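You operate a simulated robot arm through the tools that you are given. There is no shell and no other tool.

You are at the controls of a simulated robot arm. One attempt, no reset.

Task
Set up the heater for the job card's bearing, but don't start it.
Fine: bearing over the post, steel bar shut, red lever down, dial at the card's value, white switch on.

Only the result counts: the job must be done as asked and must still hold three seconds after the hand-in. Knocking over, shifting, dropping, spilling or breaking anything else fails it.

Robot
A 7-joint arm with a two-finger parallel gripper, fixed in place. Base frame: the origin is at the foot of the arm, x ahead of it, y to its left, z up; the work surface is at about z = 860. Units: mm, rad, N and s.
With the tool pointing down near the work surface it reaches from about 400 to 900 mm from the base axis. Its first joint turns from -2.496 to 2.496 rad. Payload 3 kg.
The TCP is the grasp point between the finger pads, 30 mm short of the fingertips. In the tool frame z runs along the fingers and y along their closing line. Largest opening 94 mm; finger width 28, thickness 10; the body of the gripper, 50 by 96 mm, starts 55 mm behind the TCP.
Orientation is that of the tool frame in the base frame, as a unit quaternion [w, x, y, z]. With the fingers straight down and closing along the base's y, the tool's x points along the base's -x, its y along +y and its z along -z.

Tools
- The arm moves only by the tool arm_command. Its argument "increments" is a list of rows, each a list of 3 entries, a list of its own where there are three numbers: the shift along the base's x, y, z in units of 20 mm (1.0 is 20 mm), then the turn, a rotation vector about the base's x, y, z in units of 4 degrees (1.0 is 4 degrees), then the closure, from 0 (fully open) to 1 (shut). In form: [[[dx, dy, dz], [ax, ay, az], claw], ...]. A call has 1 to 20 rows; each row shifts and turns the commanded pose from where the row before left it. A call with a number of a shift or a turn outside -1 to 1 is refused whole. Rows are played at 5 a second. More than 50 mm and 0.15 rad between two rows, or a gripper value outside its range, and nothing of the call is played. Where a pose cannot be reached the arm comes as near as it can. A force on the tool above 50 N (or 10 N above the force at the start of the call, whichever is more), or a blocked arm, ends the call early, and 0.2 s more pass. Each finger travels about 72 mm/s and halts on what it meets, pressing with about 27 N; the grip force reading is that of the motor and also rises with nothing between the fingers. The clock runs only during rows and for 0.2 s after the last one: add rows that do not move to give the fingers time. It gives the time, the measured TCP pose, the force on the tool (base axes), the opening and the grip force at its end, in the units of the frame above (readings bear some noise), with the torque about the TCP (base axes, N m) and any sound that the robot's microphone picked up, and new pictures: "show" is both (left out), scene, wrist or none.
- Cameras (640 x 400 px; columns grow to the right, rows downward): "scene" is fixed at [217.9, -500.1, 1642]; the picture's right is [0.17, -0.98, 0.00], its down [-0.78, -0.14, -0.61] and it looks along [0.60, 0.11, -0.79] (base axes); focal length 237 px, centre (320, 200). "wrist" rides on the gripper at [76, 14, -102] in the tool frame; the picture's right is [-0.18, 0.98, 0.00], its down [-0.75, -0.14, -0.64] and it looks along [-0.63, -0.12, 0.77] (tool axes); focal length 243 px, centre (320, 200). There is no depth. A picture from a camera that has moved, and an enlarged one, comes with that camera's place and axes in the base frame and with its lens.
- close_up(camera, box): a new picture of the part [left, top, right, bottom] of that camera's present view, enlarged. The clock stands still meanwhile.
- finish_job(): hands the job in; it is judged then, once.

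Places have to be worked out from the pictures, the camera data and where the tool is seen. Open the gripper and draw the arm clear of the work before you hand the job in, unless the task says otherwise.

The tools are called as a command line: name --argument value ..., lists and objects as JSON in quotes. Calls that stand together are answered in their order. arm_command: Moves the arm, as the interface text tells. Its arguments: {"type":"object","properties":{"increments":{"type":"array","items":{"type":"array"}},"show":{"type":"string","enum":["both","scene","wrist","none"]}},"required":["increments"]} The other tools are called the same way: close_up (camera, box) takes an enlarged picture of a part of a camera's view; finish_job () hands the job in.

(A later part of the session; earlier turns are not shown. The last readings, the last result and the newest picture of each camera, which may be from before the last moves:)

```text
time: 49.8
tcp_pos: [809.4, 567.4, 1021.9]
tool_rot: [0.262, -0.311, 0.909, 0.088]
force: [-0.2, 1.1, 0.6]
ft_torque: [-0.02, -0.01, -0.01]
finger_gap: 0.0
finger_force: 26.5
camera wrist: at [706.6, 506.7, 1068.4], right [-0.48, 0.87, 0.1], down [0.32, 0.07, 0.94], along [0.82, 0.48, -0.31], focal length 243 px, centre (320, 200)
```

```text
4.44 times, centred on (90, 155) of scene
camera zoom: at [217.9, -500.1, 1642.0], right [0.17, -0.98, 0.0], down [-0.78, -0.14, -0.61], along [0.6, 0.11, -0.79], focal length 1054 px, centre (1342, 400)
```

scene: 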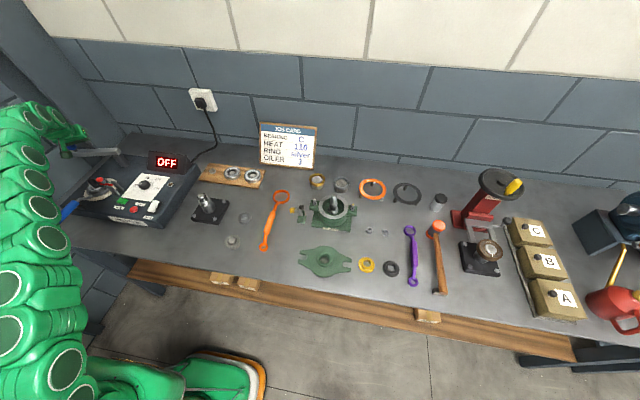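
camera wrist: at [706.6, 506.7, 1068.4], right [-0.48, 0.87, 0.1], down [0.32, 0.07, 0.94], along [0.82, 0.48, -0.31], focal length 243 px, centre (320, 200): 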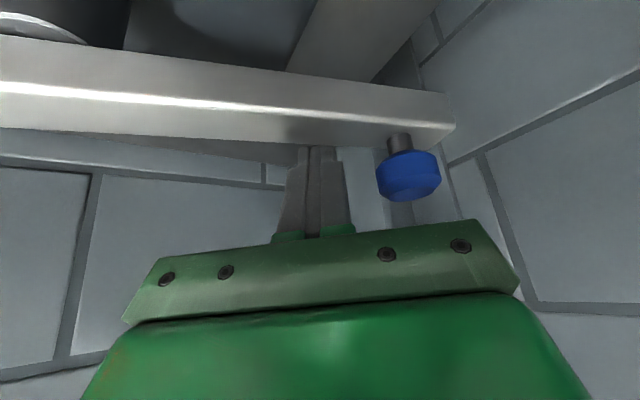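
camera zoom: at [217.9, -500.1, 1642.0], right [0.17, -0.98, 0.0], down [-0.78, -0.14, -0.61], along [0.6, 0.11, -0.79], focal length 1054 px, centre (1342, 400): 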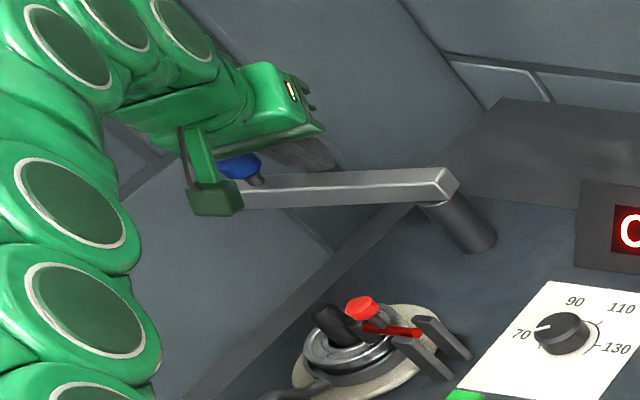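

The fingertips are behind the bar, with no contact forces. I start pulling slowly toward the base along the bar's arc.

arm_command --increments '[[[-0.2, -0.08, 0], [0, 0, 0], 1], [[-0.2, -0.08, 0], [0, 0, 0], 1], [[-0.2, -0.08, 0], [0, 0, 0], 1], [[-0.19, -0.055, 0], [0, 0, 0], 1], [[-0.19, -0.055, 0], [0, 0, 0], 1], [[-0.19, -0.055, 0], [0, 0, 0], 1], [[-0.19, -0.055, 0], [0, 0, 0], 1], [[-0.19, -0.055, 0], [0, 0, 0], 1], [[0, 0, 0], [0, 0, 0], 1]]' --show "both"

close_up --camera "scene" --box '[30, 110, 150, 200]'

```text
time: 51.8
tcp_pos: [780.2, 556.6, 1020.9]
tool_rot: [0.262, -0.311, 0.909, 0.089]
force: [0.0, 0.0, -1.1]
ft_torque: [0.0, 0.02, -0.04]
finger_gap: 0.3
finger_force: 27.0
camera wrist: at [676.3, 495.3, 1068.1], right [-0.48, 0.87, 0.1], down [0.32, 0.07, 0.94], along [0.82, 0.48, -0.31], focal length 243 px, centre (320, 200)
```

scene: 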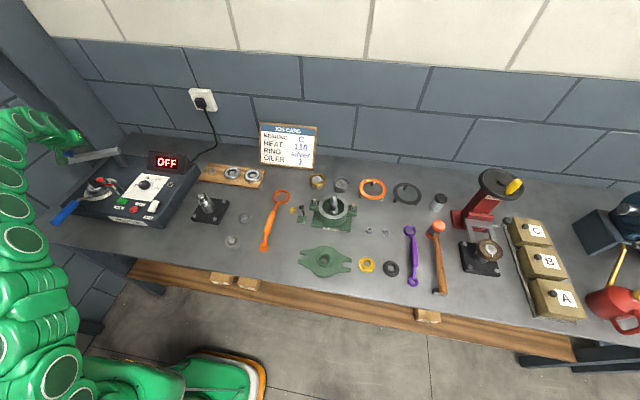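
wrist: 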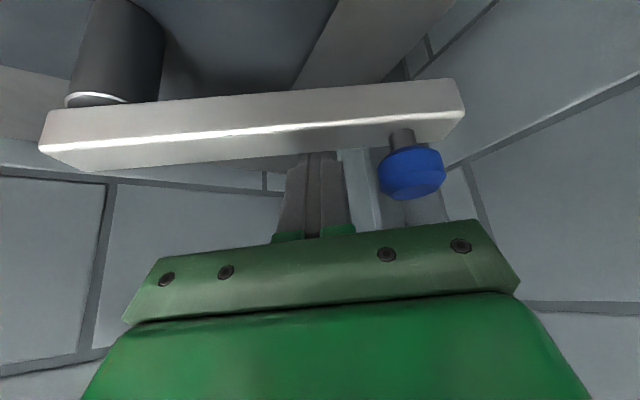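

```text
4.44 times, centred on (90, 155) of scene
camera zoom: at [217.9, -500.1, 1642.0], right [0.17, -0.98, 0.0], down [-0.78, -0.14, -0.61], along [0.6, 0.11, -0.79], focal length 1054 px, centre (1342, 400)
```

zoom: 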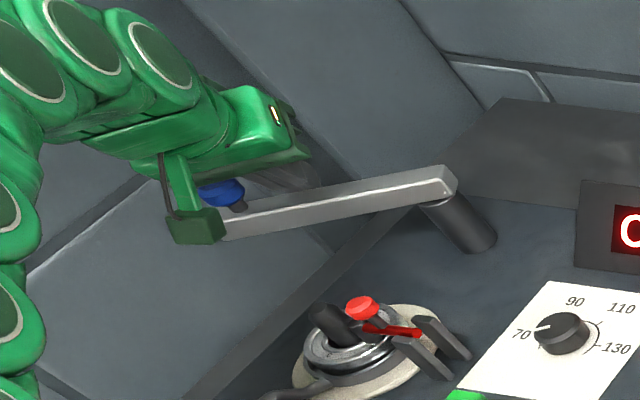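

The bar swings easily with almost no force. I continue along the arc.

arm_command --increments '[[[-0.21, -0.01, 0], [0, 0, 0], 1], [[-0.21, -0.01, 0], [0, 0, 0], 1], [[-0.21, -0.01, 0], [0, 0, 0], 1], [[-0.21, -0.01, 0], [0, 0, 0], 1], [[-0.21, -0.01, 0], [0, 0, 0], 1], [[-0.21, -0.01, 0], [0, 0, 0], 1], [[-0.215, -0.04, 0], [0, 0, 0], 1], [[-0.215, -0.04, 0], [0, 0, 0], 1], [[-0.215, -0.04, 0], [0, 0, 0], 1], [[-0.215, -0.04, 0], [0, 0, 0], 1], [[-0.215, -0.04, 0], [0, 0, 0], 1], [[0, 0, 0], [0, 0, 0], 1]]' --show "both"

close_up --camera "scene" --box '[30, 110, 150, 200]'

```text
time: 54.0
tcp_pos: [742.6, 547.8, 1022.1]
tool_rot: [0.264, -0.308, 0.91, 0.087]
force: [3.4, -2.5, 2.3]
ft_torque: [0.0, 0.08, 0.1]
finger_gap: 0.0
finger_force: 27.3
stopped in row 10: the force on the tool passed its limit at 55 N (the readings are from after the stop); the commanded pose is now the measured one
camera wrist: at [639.7, 486.8, 1068.8], right [-0.47, 0.88, 0.09], down [0.32, 0.07, 0.95], along [0.82, 0.48, -0.31], focal length 243 px, centre (320, 200)
```

scene: 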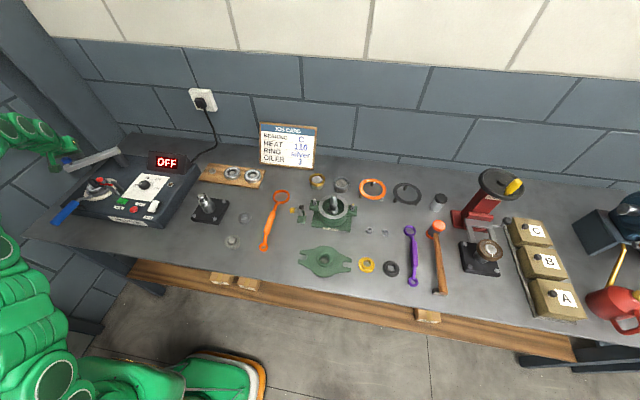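
wrist: 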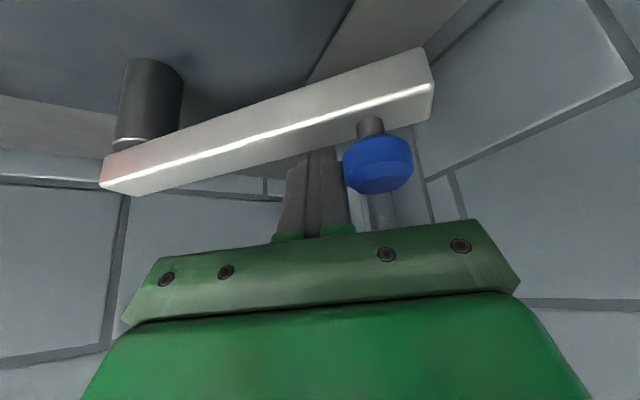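

```text
4.44 times, centred on (90, 155) of scene
camera zoom: at [217.9, -500.1, 1642.0], right [0.17, -0.98, 0.0], down [-0.78, -0.14, -0.61], along [0.6, 0.11, -0.79], focal length 1054 px, centre (1342, 400)
```

zoom: 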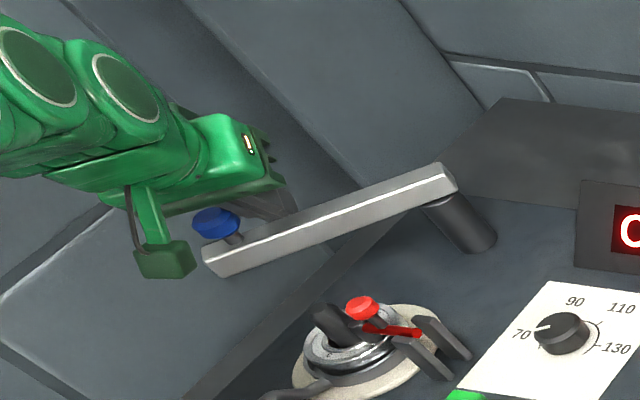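

The finger touched the knob because I drifted too far out along the bar, and the pull stopped with the bar at about 136°. I slide back about 11 mm toward the pivot and continue on a tighter arc.

arm_command --increments '[[[0.135, -0.125, 0], [0, 0, 0], 1], [[0.135, -0.125, 0], [0, 0, 0], 1], [[0.135, -0.125, 0], [0, 0, 0], 1], [[-0.172, -0.158, 0], [0, 0, 0], 1], [[-0.172, -0.158, 0], [0, 0, 0], 1], [[-0.172, -0.158, 0], [0, 0, 0], 1], [[-0.121, -0.1525, 0], [0, 0, 0], 1], [[-0.121, -0.1525, 0], [0, 0, 0], 1], [[-0.121, -0.1525, 0], [0, 0, 0], 1], [[-0.121, -0.1525, 0], [0, 0, 0], 1], [[0, 0, 0], [0, 0, 0], 1]]' --show "both"

close_up --camera "scene" --box '[30, 120, 150, 210]'

```text
time: 56.4
tcp_pos: [729.5, 518.5, 1021.6]
tool_rot: [0.263, -0.308, 0.91, 0.087]
force: [0.0, 0.8, 2.4]
ft_torque: [0.02, -0.03, -0.01]
finger_gap: 0.0
finger_force: 27.1
camera wrist: at [627.3, 457.5, 1068.5], right [-0.47, 0.88, 0.09], down [0.32, 0.07, 0.95], along [0.82, 0.48, -0.31], focal length 243 px, centre (320, 200)
```

scene: 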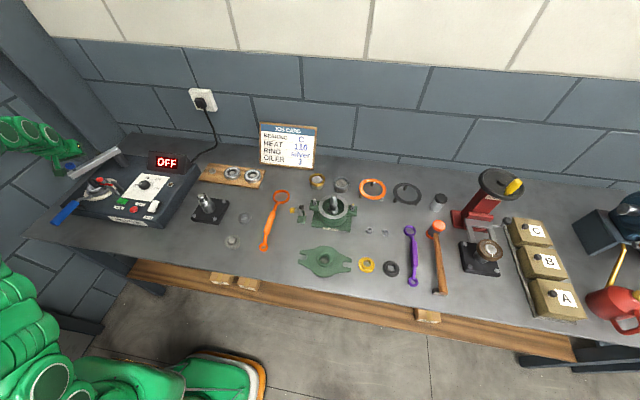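
wrist: 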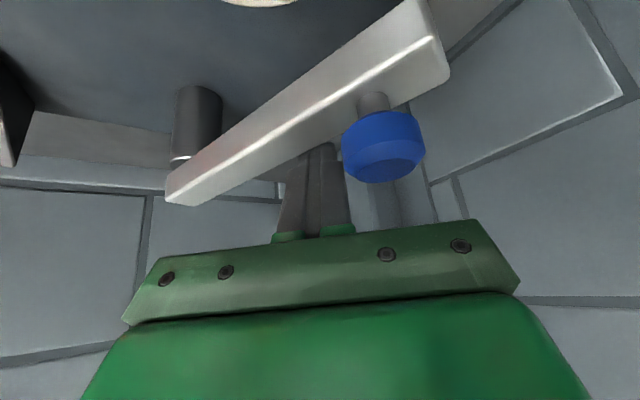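

```text
4.44 times, centred on (90, 165) of scene
camera zoom: at [217.9, -500.1, 1642.0], right [0.17, -0.98, 0.0], down [-0.78, -0.14, -0.61], along [0.6, 0.11, -0.79], focal length 1054 px, centre (1342, 356)
```

zoom: 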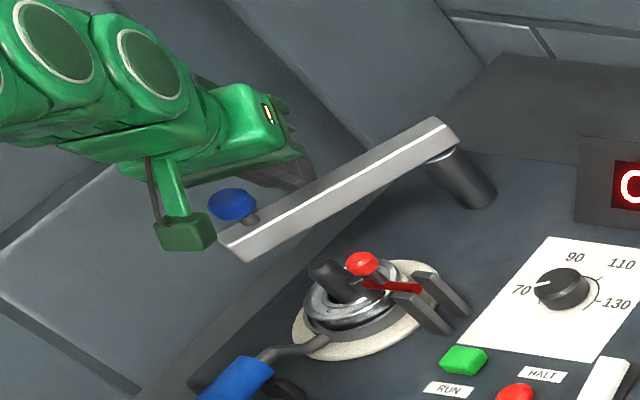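

The bar is at about 153° and moving freely. I continue the arc to roughly 175° in small steps.

arm_command --increments '[[[-0.086, -0.17, 0], [0, 0, 0], 1], [[-0.086, -0.17, 0], [0, 0, 0], 1], [[-0.086, -0.17, 0], [0, 0, 0], 1], [[-0.086, -0.17, 0], [0, 0, 0], 1], [[-0.07, -0.18, 0], [0, 0, 0], 1], [[-0.07, -0.18, 0], [0, 0, 0], 1], [[-0.07, -0.18, 0], [0, 0, 0], 1], [[0, 0, 0], [0, 0, 0], 1]]' --show "both"

close_up --camera "scene" --box '[30, 120, 150, 210]'

```text
time: 58.2
tcp_pos: [720.8, 494.3, 1021.5]
tool_rot: [0.264, -0.308, 0.91, 0.087]
force: [0.3, 0.8, -0.9]
ft_torque: [-0.03, -0.03, 0.0]
finger_gap: 0.1
finger_force: 26.4
camera wrist: at [616.9, 433.9, 1068.2], right [-0.47, 0.88, 0.09], down [0.32, 0.07, 0.95], along [0.82, 0.48, -0.31], focal length 243 px, centre (320, 200)
```

scene: 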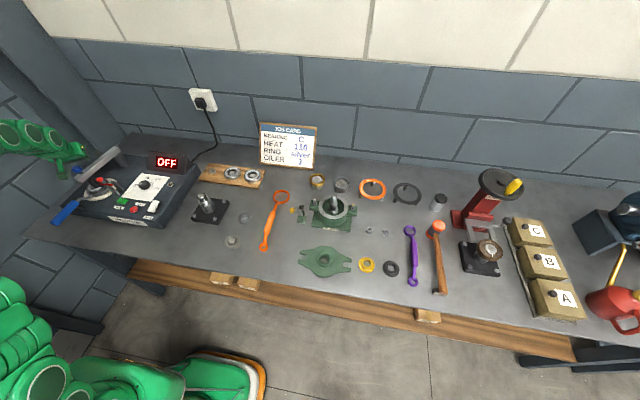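
wrist: 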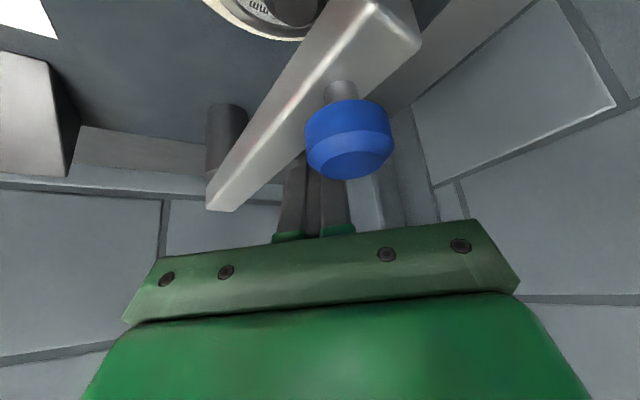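

```text
4.44 times, centred on (90, 165) of scene
camera zoom: at [217.9, -500.1, 1642.0], right [0.17, -0.98, 0.0], down [-0.78, -0.14, -0.61], along [0.6, 0.11, -0.79], focal length 1054 px, centre (1342, 356)
```

zoom: 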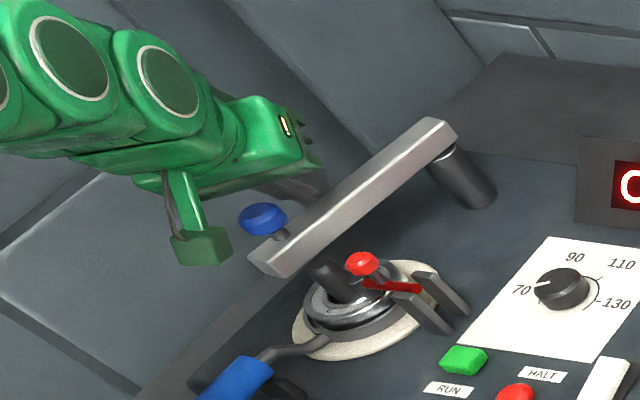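

The knob is now near (671, 482), so the bar is at about 171°. I push on in 3 mm steps toward the post until it reaches its stop.

arm_command --increments '[[[-0.04, -0.15, 0], [0, 0, 0], 1], [[-0.04, -0.15, 0], [0, 0, 0], 1], [[-0.03, -0.15, 0], [0, 0, 0], 1], [[-0.02, -0.15, 0], [0, 0, 0], 1], [[0, 0, 0], [0, 0, 0], 1]]' --show "both"

close_up --camera "scene" --box '[60, 130, 140, 210]'

close_up --camera "wrist" --box '[180, 0, 460, 200]'

```text
time: 59.4
tcp_pos: [717.0, 483.4, 1021.6]
tool_rot: [0.264, -0.309, 0.909, 0.087]
force: [2.3, 7.2, -0.4]
ft_torque: [0.11, -0.01, 0.01]
finger_gap: 0.0
finger_force: 27.7
camera wrist: at [614.0, 422.0, 1068.4], right [-0.47, 0.88, 0.09], down [0.32, 0.07, 0.95], along [0.82, 0.48, -0.31], focal length 243 px, centre (320, 200)
```

scene: 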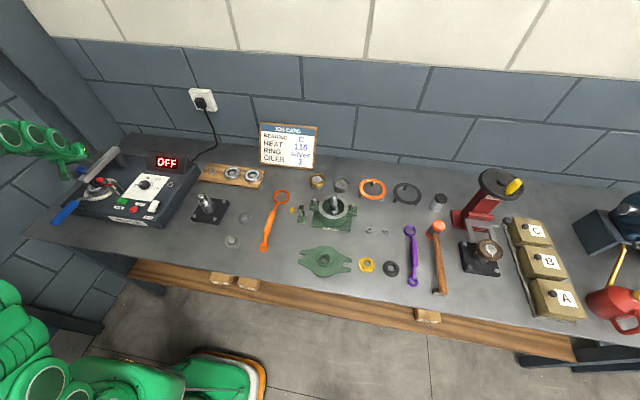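
wrist: 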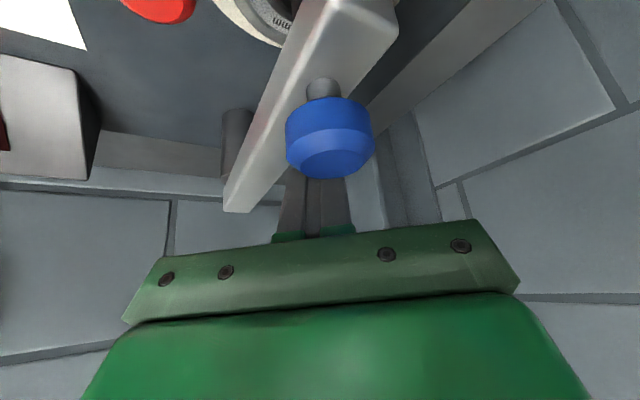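

```text
5.00 times, centred on (100, 170) of scene
camera zoom: at [217.9, -500.1, 1642.0], right [0.17, -0.98, 0.0], down [-0.78, -0.14, -0.61], along [0.6, 0.11, -0.79], focal length 1186 px, centre (1420, 350)
```

zoom: 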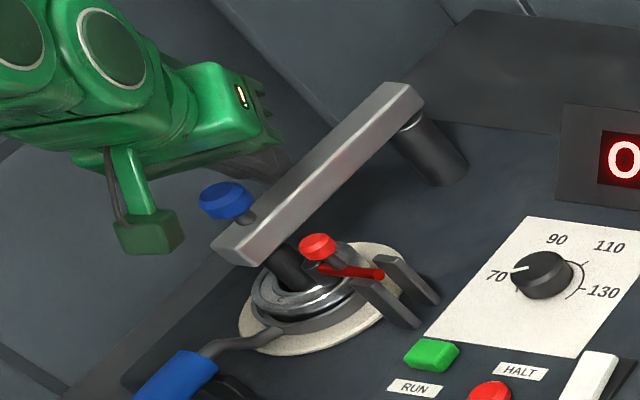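

```text
2.00 times, centred on (320, 100) of wrist
camera zoom: at [614.0, 422.0, 1068.4], right [-0.47, 0.88, 0.09], down [0.32, 0.07, 0.95], along [0.82, 0.48, -0.31], focal length 485 px, centre (320, 400)
```

zoom: 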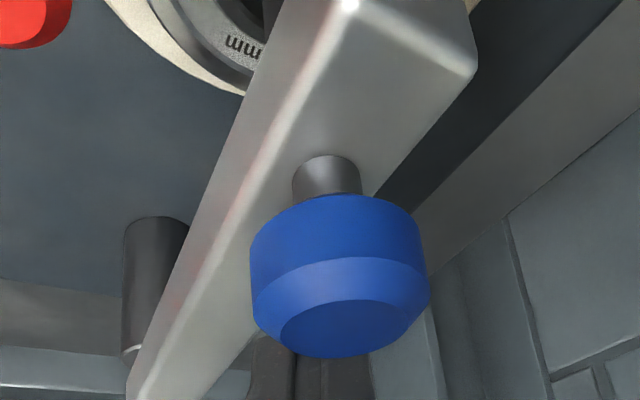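

The bar now lies over the post (knob near (670, 463)), with about 7 N of resistance starting. I push gently a few more millimetres to make sure it is fully against its stop.

arm_command --increments '[[[0, -0.08, 0], [0, 0, 0], 1], [[0, -0.08, 0], [0, 0, 0], 1], [[0, -0.08, 0], [0, 0, 0], 1], [[0, -0.08, 0], [0, 0, 0], 1], [[0, 0, 0], [0, 0, 0], 1]]' --show "both"

close_up --camera "scene" --box '[60, 130, 140, 210]'

```text
time: 60.0
tcp_pos: [716.9, 482.7, 1024.3]
tool_rot: [0.266, -0.309, 0.909, 0.088]
force: [1.9, 8.5, 0.1]
ft_torque: [0.18, -0.02, 0.04]
finger_gap: 0.1
finger_force: 26.6
stopped in row 3: the force on the tool passed its limit at 55 N (the readings are from after the stop); the commanded pose is now the measured one
camera wrist: at [613.0, 421.2, 1068.5], right [-0.48, 0.87, 0.09], down [0.31, 0.07, 0.95], along [0.82, 0.48, -0.31], focal length 243 px, centre (320, 200)
```

scene: 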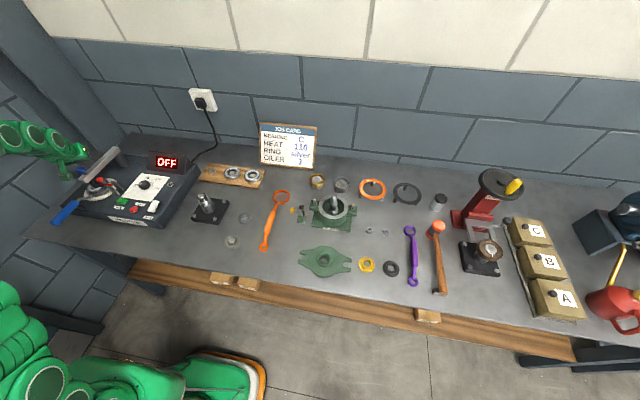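
wrist: 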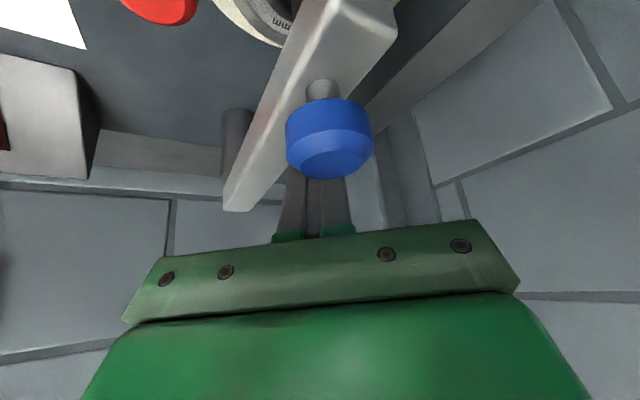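

```text
5.00 times, centred on (100, 170) of scene
camera zoom: at [217.9, -500.1, 1642.0], right [0.17, -0.98, 0.0], down [-0.78, -0.14, -0.61], along [0.6, 0.11, -0.79], focal length 1186 px, centre (1420, 350)
```

zoom: 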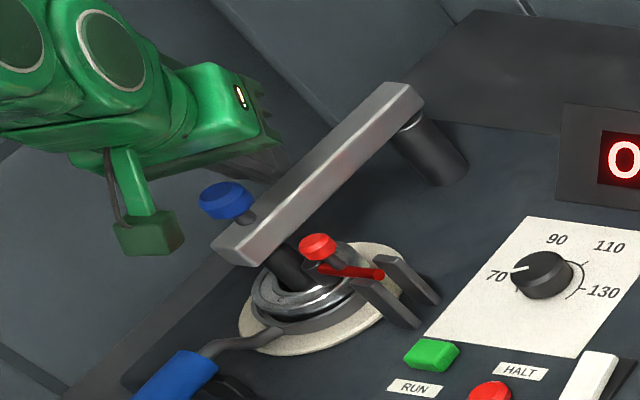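

A hard stop at 55 N with no further motion, so the bar is shut over the post. I back off +y, rise, and draw inward before untilting the tool.

arm_command --increments '[[[0.1, 0.4, 0], [0, 0, 0], 1], [[0.1, 0.4, 0.1], [0, 0, 0], 1], [[0, 0.1, 0.9], [0, 0, 0], 1], [[0, 0, 1], [0, 0, 0], 1], [[0, 0, 1], [0, 0, 0], 1], [[0, 0, 1], [0, 0, 0], 1], [[0, 0, 1], [0, 0, 0], 1], [[-0.8, -0.7, 0], [0, 0, 0], 1], [[-0.8, -0.7, 0], [0, 0, 0], 1], [[-0.8, -0.7, 0], [0, 0, 0], 1], [[-0.8, -0.7, 0], [0, 0, 0], 1], [[-0.8, -0.7, 0], [0, 0, 0], 1], [[-0.8, -0.7, 0], [0, 0, 0], 1], [[0, 0, 0], [0, 0, 0], 1]]' --show "both"

close_up --camera "scene" --box '[60, 130, 140, 210]'

```text
time: 63.0
tcp_pos: [624.5, 415.0, 1121.3]
tool_rot: [0.266, -0.309, 0.909, 0.088]
force: [0.6, 1.0, -1.0]
ft_torque: [0.0, 0.01, -0.02]
finger_gap: 0.0
finger_force: 27.0
camera wrist: at [521.4, 354.7, 1167.9], right [-0.48, 0.87, 0.09], down [0.31, 0.07, 0.95], along [0.82, 0.48, -0.31], focal length 243 px, centre (320, 200)
```

scene: 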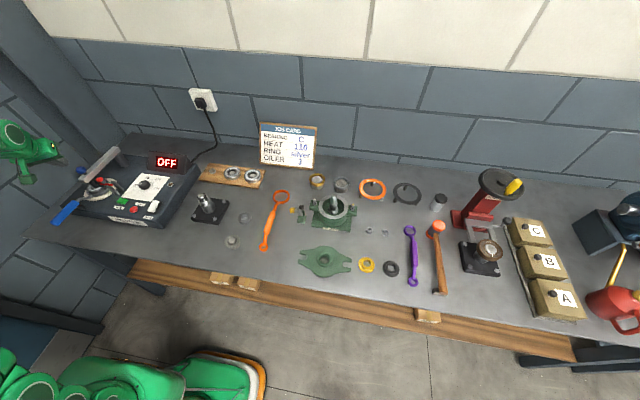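
wrist: 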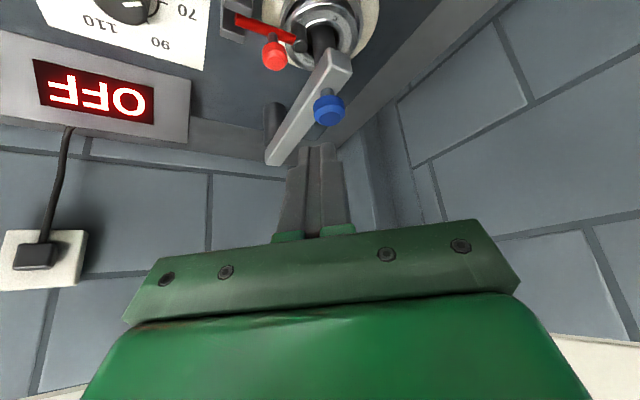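

```text
5.00 times, centred on (100, 170) of scene
camera zoom: at [217.9, -500.1, 1642.0], right [0.17, -0.98, 0.0], down [-0.78, -0.14, -0.61], along [0.6, 0.11, -0.79], focal length 1186 px, centre (1420, 350)
```

zoom: 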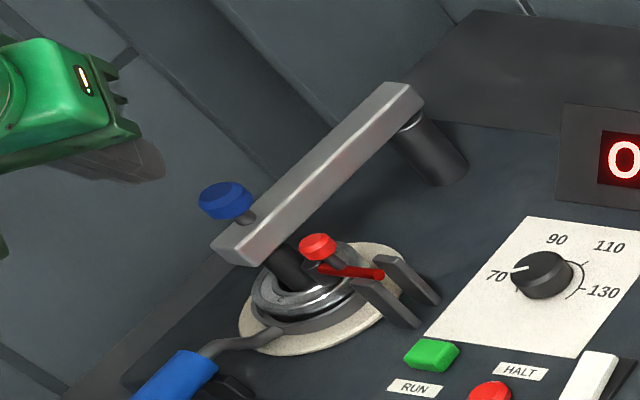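

The bar stays shut and the lever is down. I zoom the wrist view to confirm the bar actually covers the post.

close_up --camera "wrist" --box '[210, 0, 400, 170]'

close_up --camera "scene" --box '[80, 155, 120, 195]'

```text
2.35 times, centred on (305, 85) of wrist
camera zoom: at [521.4, 354.7, 1167.9], right [-0.48, 0.87, 0.09], down [0.31, 0.07, 0.95], along [0.82, 0.48, -0.31], focal length 571 px, centre (355, 471)
```

zoom: 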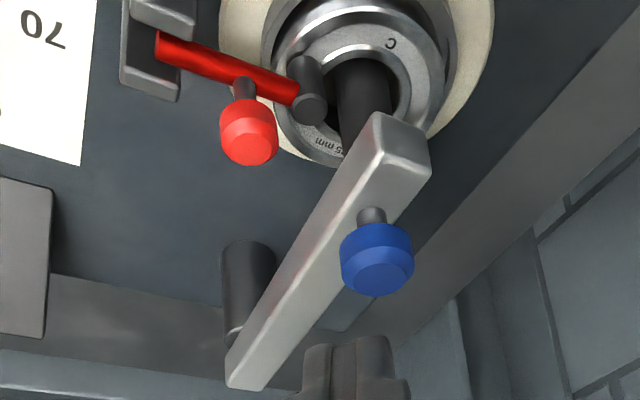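

```text
10.00 times, centred on (100, 175) of scene
camera zoom: at [217.9, -500.1, 1642.0], right [0.17, -0.98, 0.0], down [-0.78, -0.14, -0.61], along [0.6, 0.11, -0.79], focal length 2372 px, centre (2520, 450)
```

zoom: 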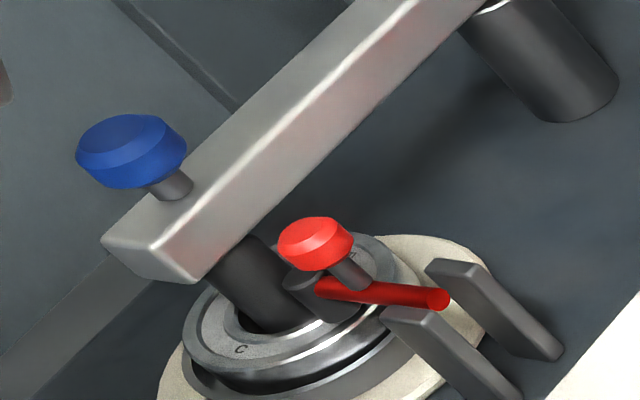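

The bar sits squarely over the post. I now untilt the tool, yaw back to square, open the fingers and go above the dial (about (709, 298), top z ≈ 934) for a top-down look.

arm_command --increments '[[[0, 0, 0], [-0.616, 0.788, 0], 1], [[0, 0, 0], [-0.616, 0.788, 0], 1], [[0, 0, 0], [-0.616, 0.788, 0], 1], [[0, 0, 0], [-0.616, 0.788, 0], 1], [[0, 0, 0], [-0.616, 0.788, 0], 1], [[0, 0, 0], [-0.616, 0.788, 0], 1], [[0, 0, 0], [-0.616, 0.788, 0], 1], [[0, 0, 0], [-0.67, 0.86, 0], 1], [[0.36, -0.575, -0.2], [0, 0, -0.95], 0.5], [[0.36, -0.575, -0.25], [0, 0, -0.95], 0], [[0.36, -0.575, -0.25], [0, 0, -0.95], 0], [[0.36, -0.575, -0.25], [0, 0, -0.95], 0], [[0.36, -0.575, -0.25], [0, 0, -0.95], 0], [[0.36, -0.575, -0.25], [0, 0, -0.95], 0], [[0.36, -0.575, -0.25], [0, 0, -0.95], 0], [[0.36, -0.575, -0.25], [0, 0, -0.95], 0], [[0.36, -0.575, -0.25], [0, 0, -0.95], 0], [[0.36, -0.575, -0.25], [0, 0, -0.95], 0]]' --show "both"

close_up --camera "wrist" --box '[240, 60, 400, 180]'

```text
time: 66.8
tcp_pos: [697.4, 300.2, 1073.3]
tool_rot: [0.0, 0.003, 1.0, -0.004]
force: [-0.9, 0.3, -0.1]
ft_torque: [0.04, 0.0, -0.01]
finger_gap: 93.9
finger_force: 0.0
camera wrist: at [621.0, 316.3, 1176.3], right [0.19, 0.98, -0.01], down [0.75, -0.14, 0.64], along [0.63, -0.13, -0.76], focal length 243 px, centre (320, 200)
```

scene: 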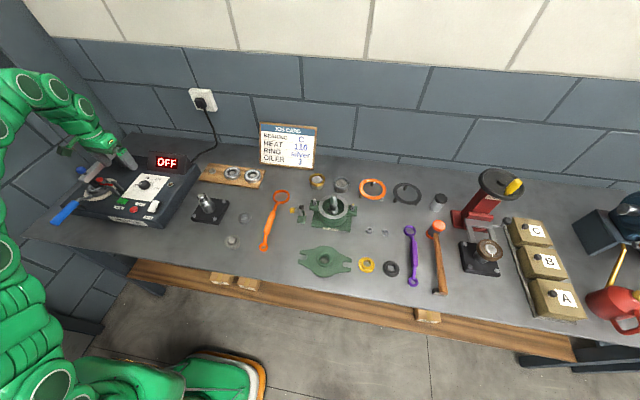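
wrist: 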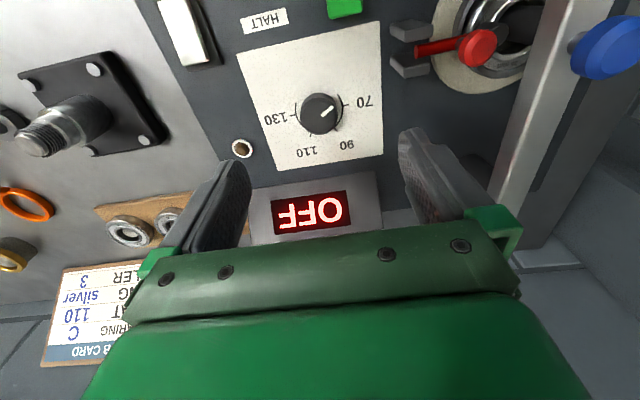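

```text
3.33 times, centred on (320, 120) of wrist
camera zoom: at [621.0, 316.3, 1176.3], right [0.19, 0.98, -0.01], down [0.75, -0.14, 0.64], along [0.63, -0.13, -0.76], focal length 809 px, centre (320, 467)
```

zoom: 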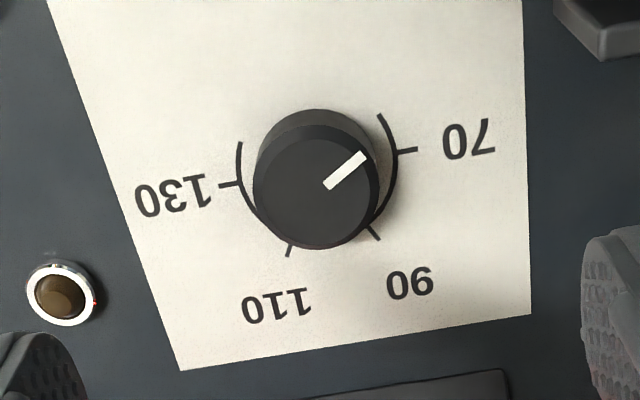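

The dial resolves well: centre (710.5, 296.5), knob about 37 mm in diameter with top z ≈ 934, panel z ≈ 919.5. 70 lies at +90°, 90 at +30°, 110 at -30° and 130 at -90°, so 3° per unit. The pointer sits at about +120° (60), so it must turn about 150° clockwise. I pre-rotate the open gripper the other way so the turn can be done in one go.

arm_command --increments '[[[0.13, -0.04, 0], [0.115, 0, 1], 0.3], [[0.13, -0.04, 0], [0, 0, 1], 0.3], [[0.13, -0.04, 0], [0, 0, 1], 0.3], [[0.13, -0.04, 0], [0, 0, 1], 0.3], [[0.13, -0.03, 0], [0, 0, 1], 0.3], [[0, 0, 0], [0, 0, 1], 0.3], [[0, 0, 0], [0, 0, 1], 0.3], [[0, 0, 0], [0, 0, 1], 0.3], [[0, 0, 0], [0, 0, 1], 0.3], [[0, 0, 0], [0, 0, 1], 0.3], [[0, 0, 0], [0, 0, 1], 0.3], [[0, 0, 0], [0, 0, 1], 0.3], [[0, 0, 0], [0, 0, 1], 0.3], [[0, 0, 0], [0, 0, 1], 0.3], [[0, 0, 0], [0, 0, 1], 0.3], [[0, 0, 0], [0, 0, 1], 0.3], [[0, 0, 0], [0, 0, 1], 0.3], [[0, 0, 0], [0, 0, 1], 0.3], [[0, 0, 0], [0, 0, 1], 0.3], [[0, 0, 0], [0, 0, 1], 0.3]]' --show "both"

```text
time: 71.0
tcp_pos: [709.2, 296.3, 1073.3]
tool_rot: [0.001, -0.641, 0.768, 0.001]
force: [1.2, 0.2, 0.1]
ft_torque: [-0.01, 0.01, 0.01]
finger_gap: 65.8
finger_force: 0.2
camera wrist: at [682.3, 224.3, 1176.5], right [-0.93, 0.36, 0.0], down [0.27, 0.72, 0.64], along [0.23, 0.6, -0.77], focal length 243 px, centre (320, 200)
```

scene: 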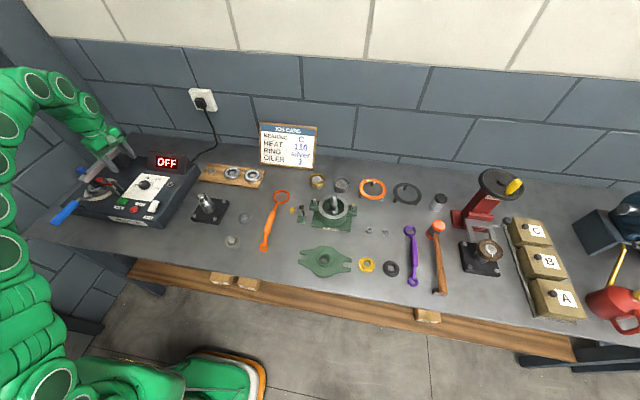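
wrist: 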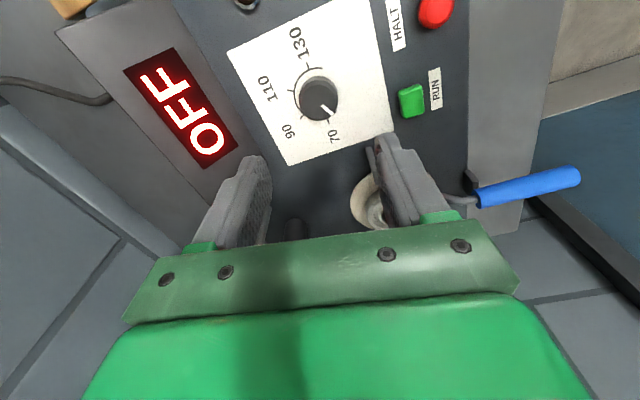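

No reach problem in this orientation. I zoom in to double-check the knob's centre from this second angle.

close_up --camera "wrist" --box '[270, 50, 370, 150]'

```text
4.00 times, centred on (320, 100) of wrist
camera zoom: at [682.3, 224.3, 1176.5], right [-0.93, 0.36, 0.0], down [0.27, 0.72, 0.64], along [0.23, 0.6, -0.77], focal length 970 px, centre (320, 600)
```

zoom: 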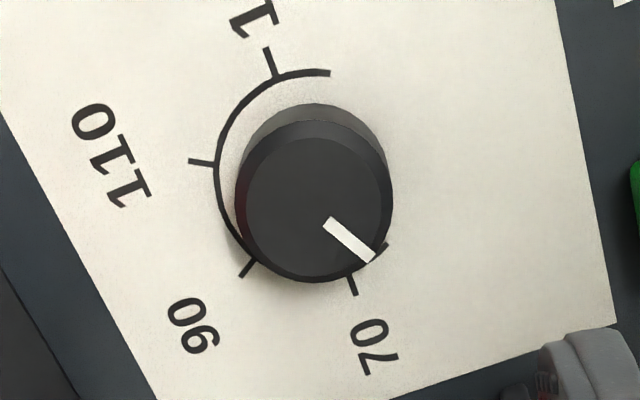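

The knob centre is confirmed at (710.5, 296), with the pointer at about 120°. I turn the last 12° and descend around the knob to tip height of about 922.

arm_command --increments '[[[0.04, 0, -0.6], [0, 0, 1], 0.3], [[0, 0, -0.9], [0, 0, 1], 0.3], [[0, 0, -1], [0, 0, 1], 0.3], [[0, 0, -1], [0, 0, 0], 0.3], [[0, 0, -1], [0, 0, 0], 0.3], [[0, 0, -0.9], [0, 0, 0], 0.3], [[0, 0, -0.6], [0, 0, 0], 0.3], [[0, 0, 0], [0, 0, 0], 0.3]]' --show "both"

close_up --camera "wrist" --box '[220, 90, 420, 230]'

```text
time: 72.8
tcp_pos: [710.1, 297.1, 955.3]
tool_rot: [-0.001, 0.718, -0.696, 0.0]
force: [-0.2, 0.8, 0.0]
ft_torque: [0.03, 0.01, 0.0]
finger_gap: 65.9
finger_force: 0.0
camera wrist: at [698.7, 219.8, 1056.3], right [-0.99, 0.15, 0.0], down [0.12, 0.76, 0.64], along [0.1, 0.64, -0.77], focal length 243 px, centre (320, 200)
```

scene: 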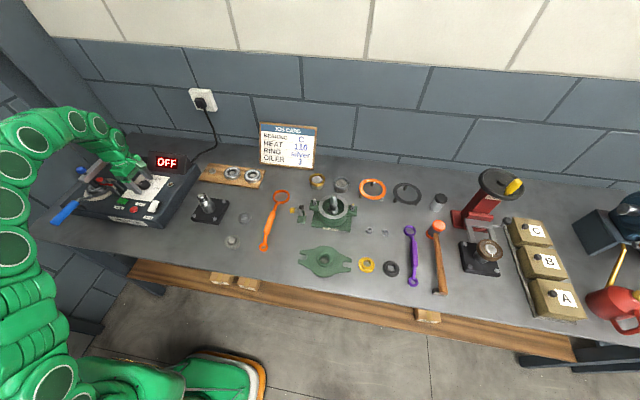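
wrist: 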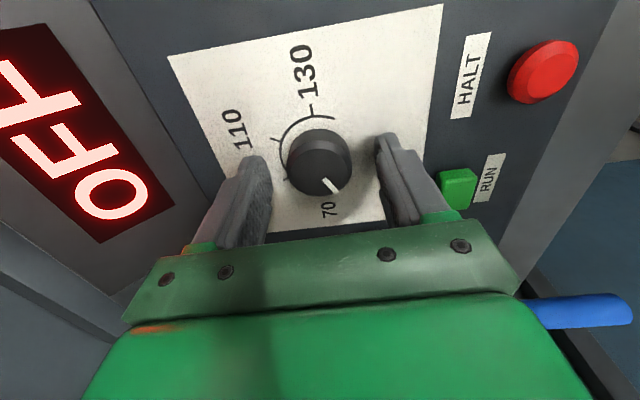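

```text
2.86 times, centred on (320, 160) of wrist
camera zoom: at [698.7, 219.8, 1056.3], right [-0.99, 0.15, 0.0], down [0.12, 0.76, 0.64], along [0.1, 0.64, -0.77], focal length 693 px, centre (320, 314)
```

zoom: 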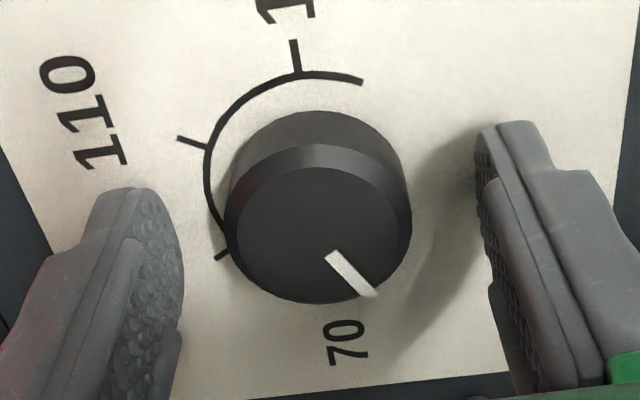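

The fingers straddle the knob evenly. I drop 3 mm more and close on it.

arm_command --increments '[[[0.02, -0.03, -0.15], [0, 0, 0], 0.3], [[0, 0, 0], [0, 0, 0], 0.5], [[0, 0, 0], [0, 0, 0], 1], [[0, 0, 0], [0, 0, 0], 1], [[0, 0, 0], [0, 0, 0], 1]]' --show "wrist"

close_up --camera "wrist" --box '[220, 90, 420, 230]'

```text
time: 74.0
tcp_pos: [711.1, 296.5, 950.6]
tool_rot: [-0.001, 0.717, -0.697, 0.0]
force: [4.5, 0.8, -2.6]
ft_torque: [0.15, -0.09, -0.01]
finger_gap: 37.5
finger_force: 45.0
camera wrist: at [698.9, 219.2, 1053.8], right [-0.99, 0.16, 0.0], down [0.12, 0.76, 0.64], along [0.1, 0.64, -0.77], focal length 243 px, centre (320, 200)
```

wrist: 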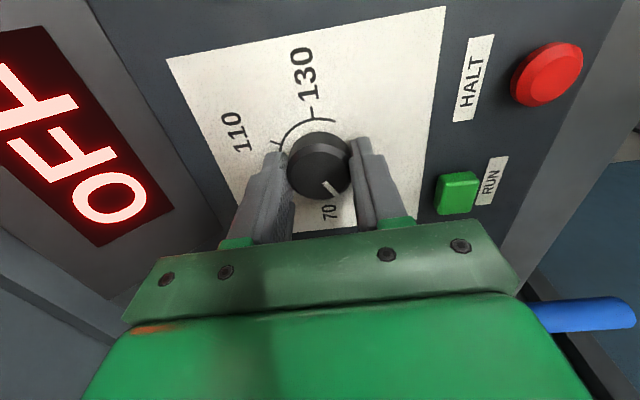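

```text
2.86 times, centred on (320, 160) of wrist
camera zoom: at [698.9, 219.2, 1053.8], right [-0.99, 0.16, 0.0], down [0.12, 0.76, 0.64], along [0.1, 0.64, -0.77], focal length 693 px, centre (320, 314)
```

zoom: 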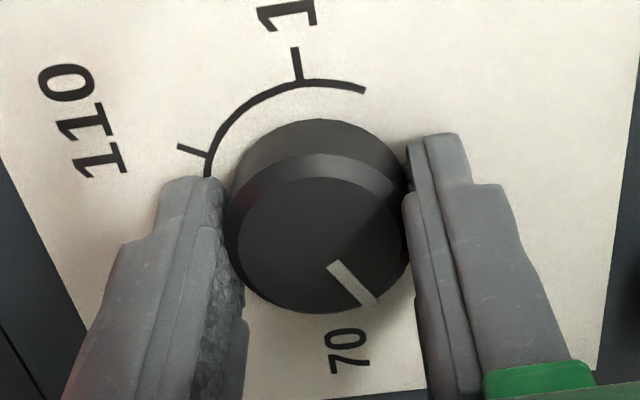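

The knob is gripped at 37.5 mm. I turn -20° first as a test and check that the pointer follows.

arm_command --increments '[[[0, 0, 0], [0, 0, -0.6], 1], [[0, 0, 0], [0, 0, -0.8], 1], [[0, 0, 0], [0, 0, -0.8], 1], [[0, 0, 0], [0, 0, -0.8], 1], [[0, 0, 0], [0, 0, -1], 1], [[0, 0, 0], [0, 0, -1], 1], [[0, 0, 0], [0, 0, 0], 1]]' --show "wrist"

close_up --camera "wrist" --box '[220, 90, 420, 230]'

```text
time: 75.6
tcp_pos: [711.4, 295.0, 950.9]
tool_rot: [0.001, -0.586, 0.81, 0.0]
force: [-1.4, 3.6, 15.2]
ft_torque: [-0.99, 0.26, -0.01]
finger_gap: 37.4
finger_force: 44.9
camera wrist: at [673.4, 227.9, 1053.8], right [-0.88, 0.48, 0.0], down [0.37, 0.67, 0.64], along [0.31, 0.56, -0.77], focal length 243 px, centre (320, 200)
```

wrist: 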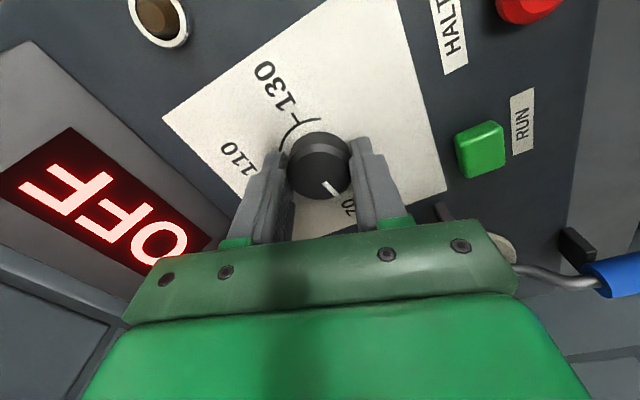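

```text
2.86 times, centred on (320, 160) of wrist
camera zoom: at [673.4, 227.9, 1053.8], right [-0.88, 0.48, 0.0], down [0.37, 0.67, 0.64], along [0.31, 0.56, -0.77], focal length 693 px, centre (320, 314)
```

zoom: 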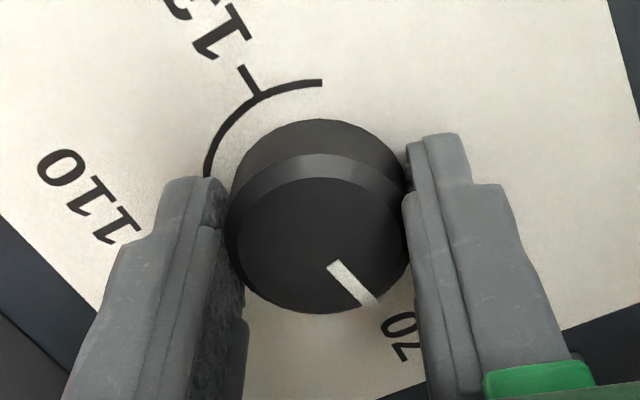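

The pointer follows the gripper exactly (20° turned, so now near +100°). A 15 N vertical load has built up, so I briefly open to relieve it, raise 1 mm, and regrip at the same angle.

arm_command --increments '[[[0, 0, 0], [0, 0, 0], 0.5], [[0, 0, 0.06], [0, 0, 0], 0.5], [[0, 0, 0], [0, 0, 0], 0.5]]' --show "wrist"

close_up --camera "wrist" --box '[220, 90, 420, 230]'

```text
time: 76.4
tcp_pos: [711.5, 296.0, 951.1]
tool_rot: [0.001, -0.585, 0.811, 0.0]
force: [0.3, 0.2, 0.3]
ft_torque: [-0.01, 0.03, 0.0]
finger_gap: 47.0
finger_force: 0.0
camera wrist: at [673.5, 227.7, 1054.2], right [-0.88, 0.48, 0.0], down [0.37, 0.67, 0.64], along [0.31, 0.56, -0.77], focal length 243 px, centre (320, 200)
```

wrist: 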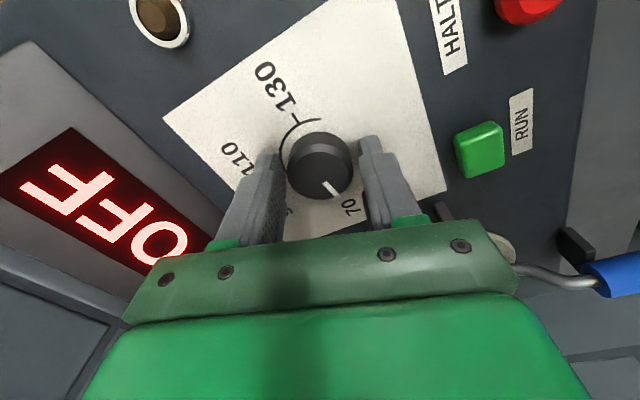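

```text
2.86 times, centred on (320, 160) of wrist
camera zoom: at [673.5, 227.7, 1054.2], right [-0.88, 0.48, 0.0], down [0.37, 0.67, 0.64], along [0.31, 0.56, -0.77], focal length 693 px, centre (320, 314)
```

zoom: 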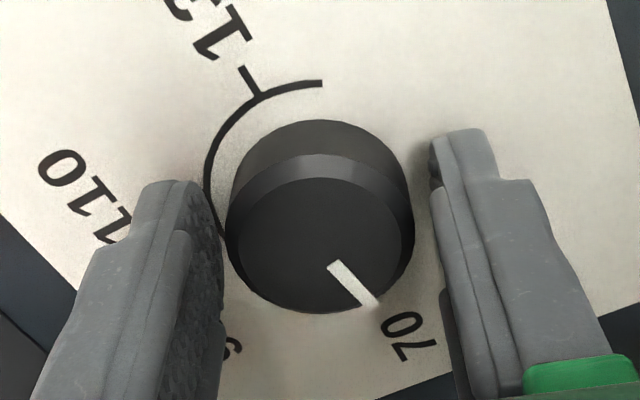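

The force cleared and the knob held its angle. I regrip and turn 56° more, with a stress-relieving regrip halfway.

arm_command --increments '[[[0, 0, 0], [0, 0, 0], 1], [[0, 0, 0], [0, 0, 0], 1], [[0, 0, 0], [0, 0, -1], 1], [[0, 0, 0], [0, 0, -1], 1], [[0, 0, 0], [0, 0, -1], 1], [[0, 0, 0], [0, 0, -1], 1], [[0, 0, 0], [0, 0, -1], 1], [[0, 0, 0], [0, 0, -1], 1], [[0, 0, 0], [0, 0, -1], 1], [[0, 0, 0], [0, 0, 0], 0.5], [[0, 0, 0], [0, 0, 0], 0.5], [[0, 0, 0], [0, 0, 0], 1], [[0, 0, 0], [0, 0, 0], 1], [[0, 0, 0], [0, 0, -1], 1], [[0, 0, 0], [0, 0, -1], 1], [[0, 0, 0], [0, 0, -1], 1], [[0, 0, 0], [0, 0, -1], 1], [[0, 0, 0], [0, 0, -1], 1], [[0, 0, 0], [0, 0, -1], 1], [[0, 0, 0], [0, 0, -1], 1]]' --show "wrist"

close_up --camera "wrist" --box '[220, 90, 420, 230]'

```text
time: 80.6
tcp_pos: [712.1, 295.9, 950.6]
tool_rot: [0.0, -0.136, 0.991, 0.0]
force: [8.1, -7.4, -1.9]
ft_torque: [0.01, -0.76, 0.0]
finger_gap: 37.5
finger_force: 45.0
camera wrist: at [634.2, 289.2, 1054.2], right [-0.09, 1.0, 0.0], down [0.76, 0.07, 0.64], along [0.64, 0.06, -0.77], focal length 243 px, centre (320, 200)
```

wrist: 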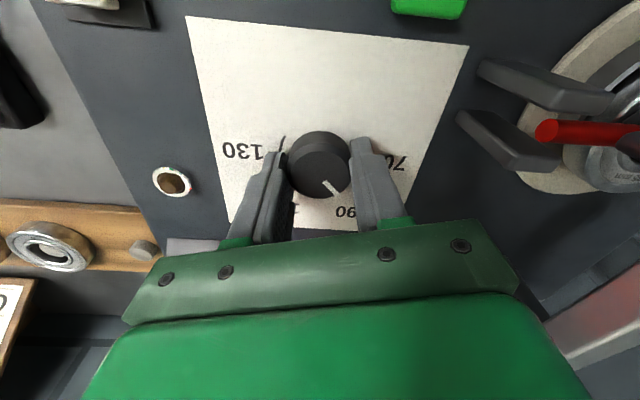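

```text
2.86 times, centred on (320, 160) of wrist
camera zoom: at [634.2, 289.2, 1054.2], right [-0.09, 1.0, 0.0], down [0.76, 0.07, 0.64], along [0.64, 0.06, -0.77], focal length 693 px, centre (320, 314)
```

zoom: 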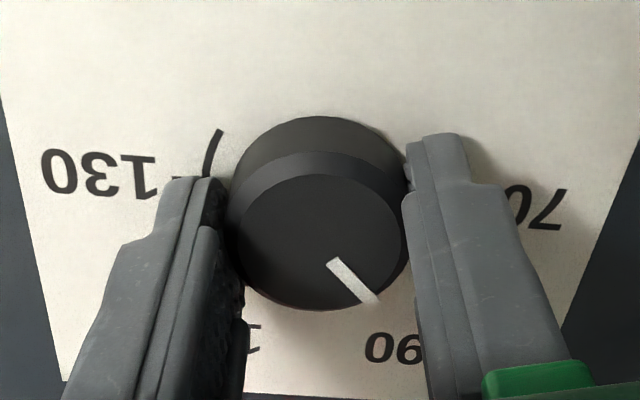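

The pointer is at about +44°, tracking the tool. I continue another 56° with a relieving regrip before and midway.

arm_command --increments '[[[0, 0, 0], [0, 0, 0], 0.5], [[0, 0, 0], [0, 0, 0], 0.5], [[0, 0, 0], [0, 0, 0], 1], [[0, 0, 0], [0, 0, 0], 1], [[0, 0, 0], [0, 0, -1], 1], [[0, 0, 0], [0, 0, -1], 1], [[0, 0, 0], [0, 0, -1], 1], [[0, 0, 0], [0, 0, -1], 1], [[0, 0, 0], [0, 0, -1], 1], [[0, 0, 0], [0, 0, -1], 1], [[0, 0, 0], [0, 0, 0], 0.5], [[0, 0, 0], [0, 0, 0], 0.5], [[0, 0, 0], [0, 0, 0], 1], [[0, 0, 0], [0, 0, 0], 1], [[0, 0, 0], [0, 0, -1], 1], [[0, 0, 0], [0, 0, -1], 1], [[0, 0, 0], [0, 0, -1], 1], [[0, 0, 0], [0, 0, -1], 1], [[0, 0, 0], [0, 0, -1], 1], [[0, 0, 0], [0, 0, -1], 1]]' --show "wrist"

close_up --camera "wrist" --box '[220, 90, 420, 230]'

```text
time: 84.8
tcp_pos: [711.0, 295.8, 951.9]
tool_rot: [0.002, 0.279, 0.96, 0.0]
force: [2.9, -21.4, 17.5]
ft_torque: [-0.98, -0.21, -0.01]
finger_gap: 37.4
finger_force: 45.0
camera wrist: at [654.2, 348.5, 1054.9], right [0.68, 0.73, 0.0], down [0.56, -0.52, 0.64], along [0.47, -0.44, -0.76], focal length 243 px, centre (320, 200)
```

wrist: 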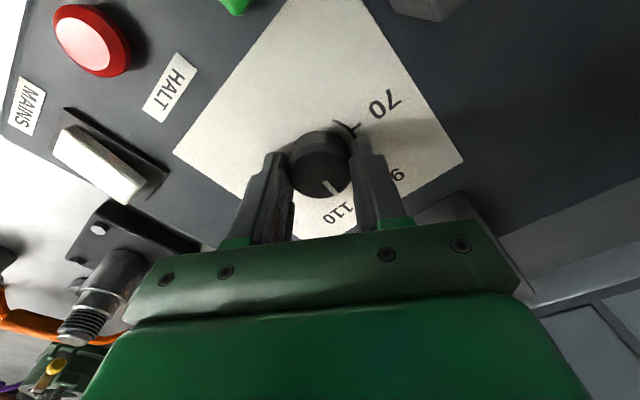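

```text
2.86 times, centred on (320, 160) of wrist
camera zoom: at [654.2, 348.5, 1054.9], right [0.68, 0.73, 0.0], down [0.56, -0.52, 0.64], along [0.47, -0.44, -0.76], focal length 693 px, centre (320, 314)
```

zoom: 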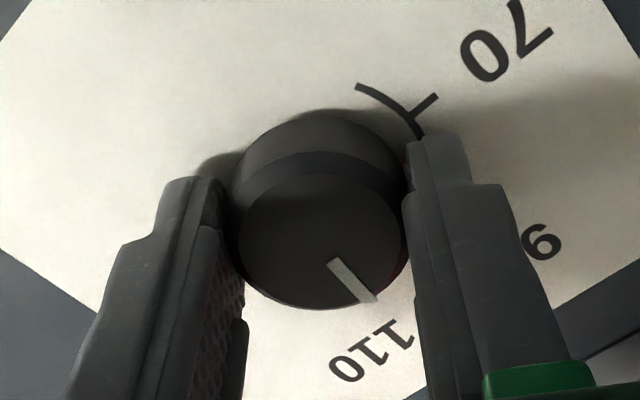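

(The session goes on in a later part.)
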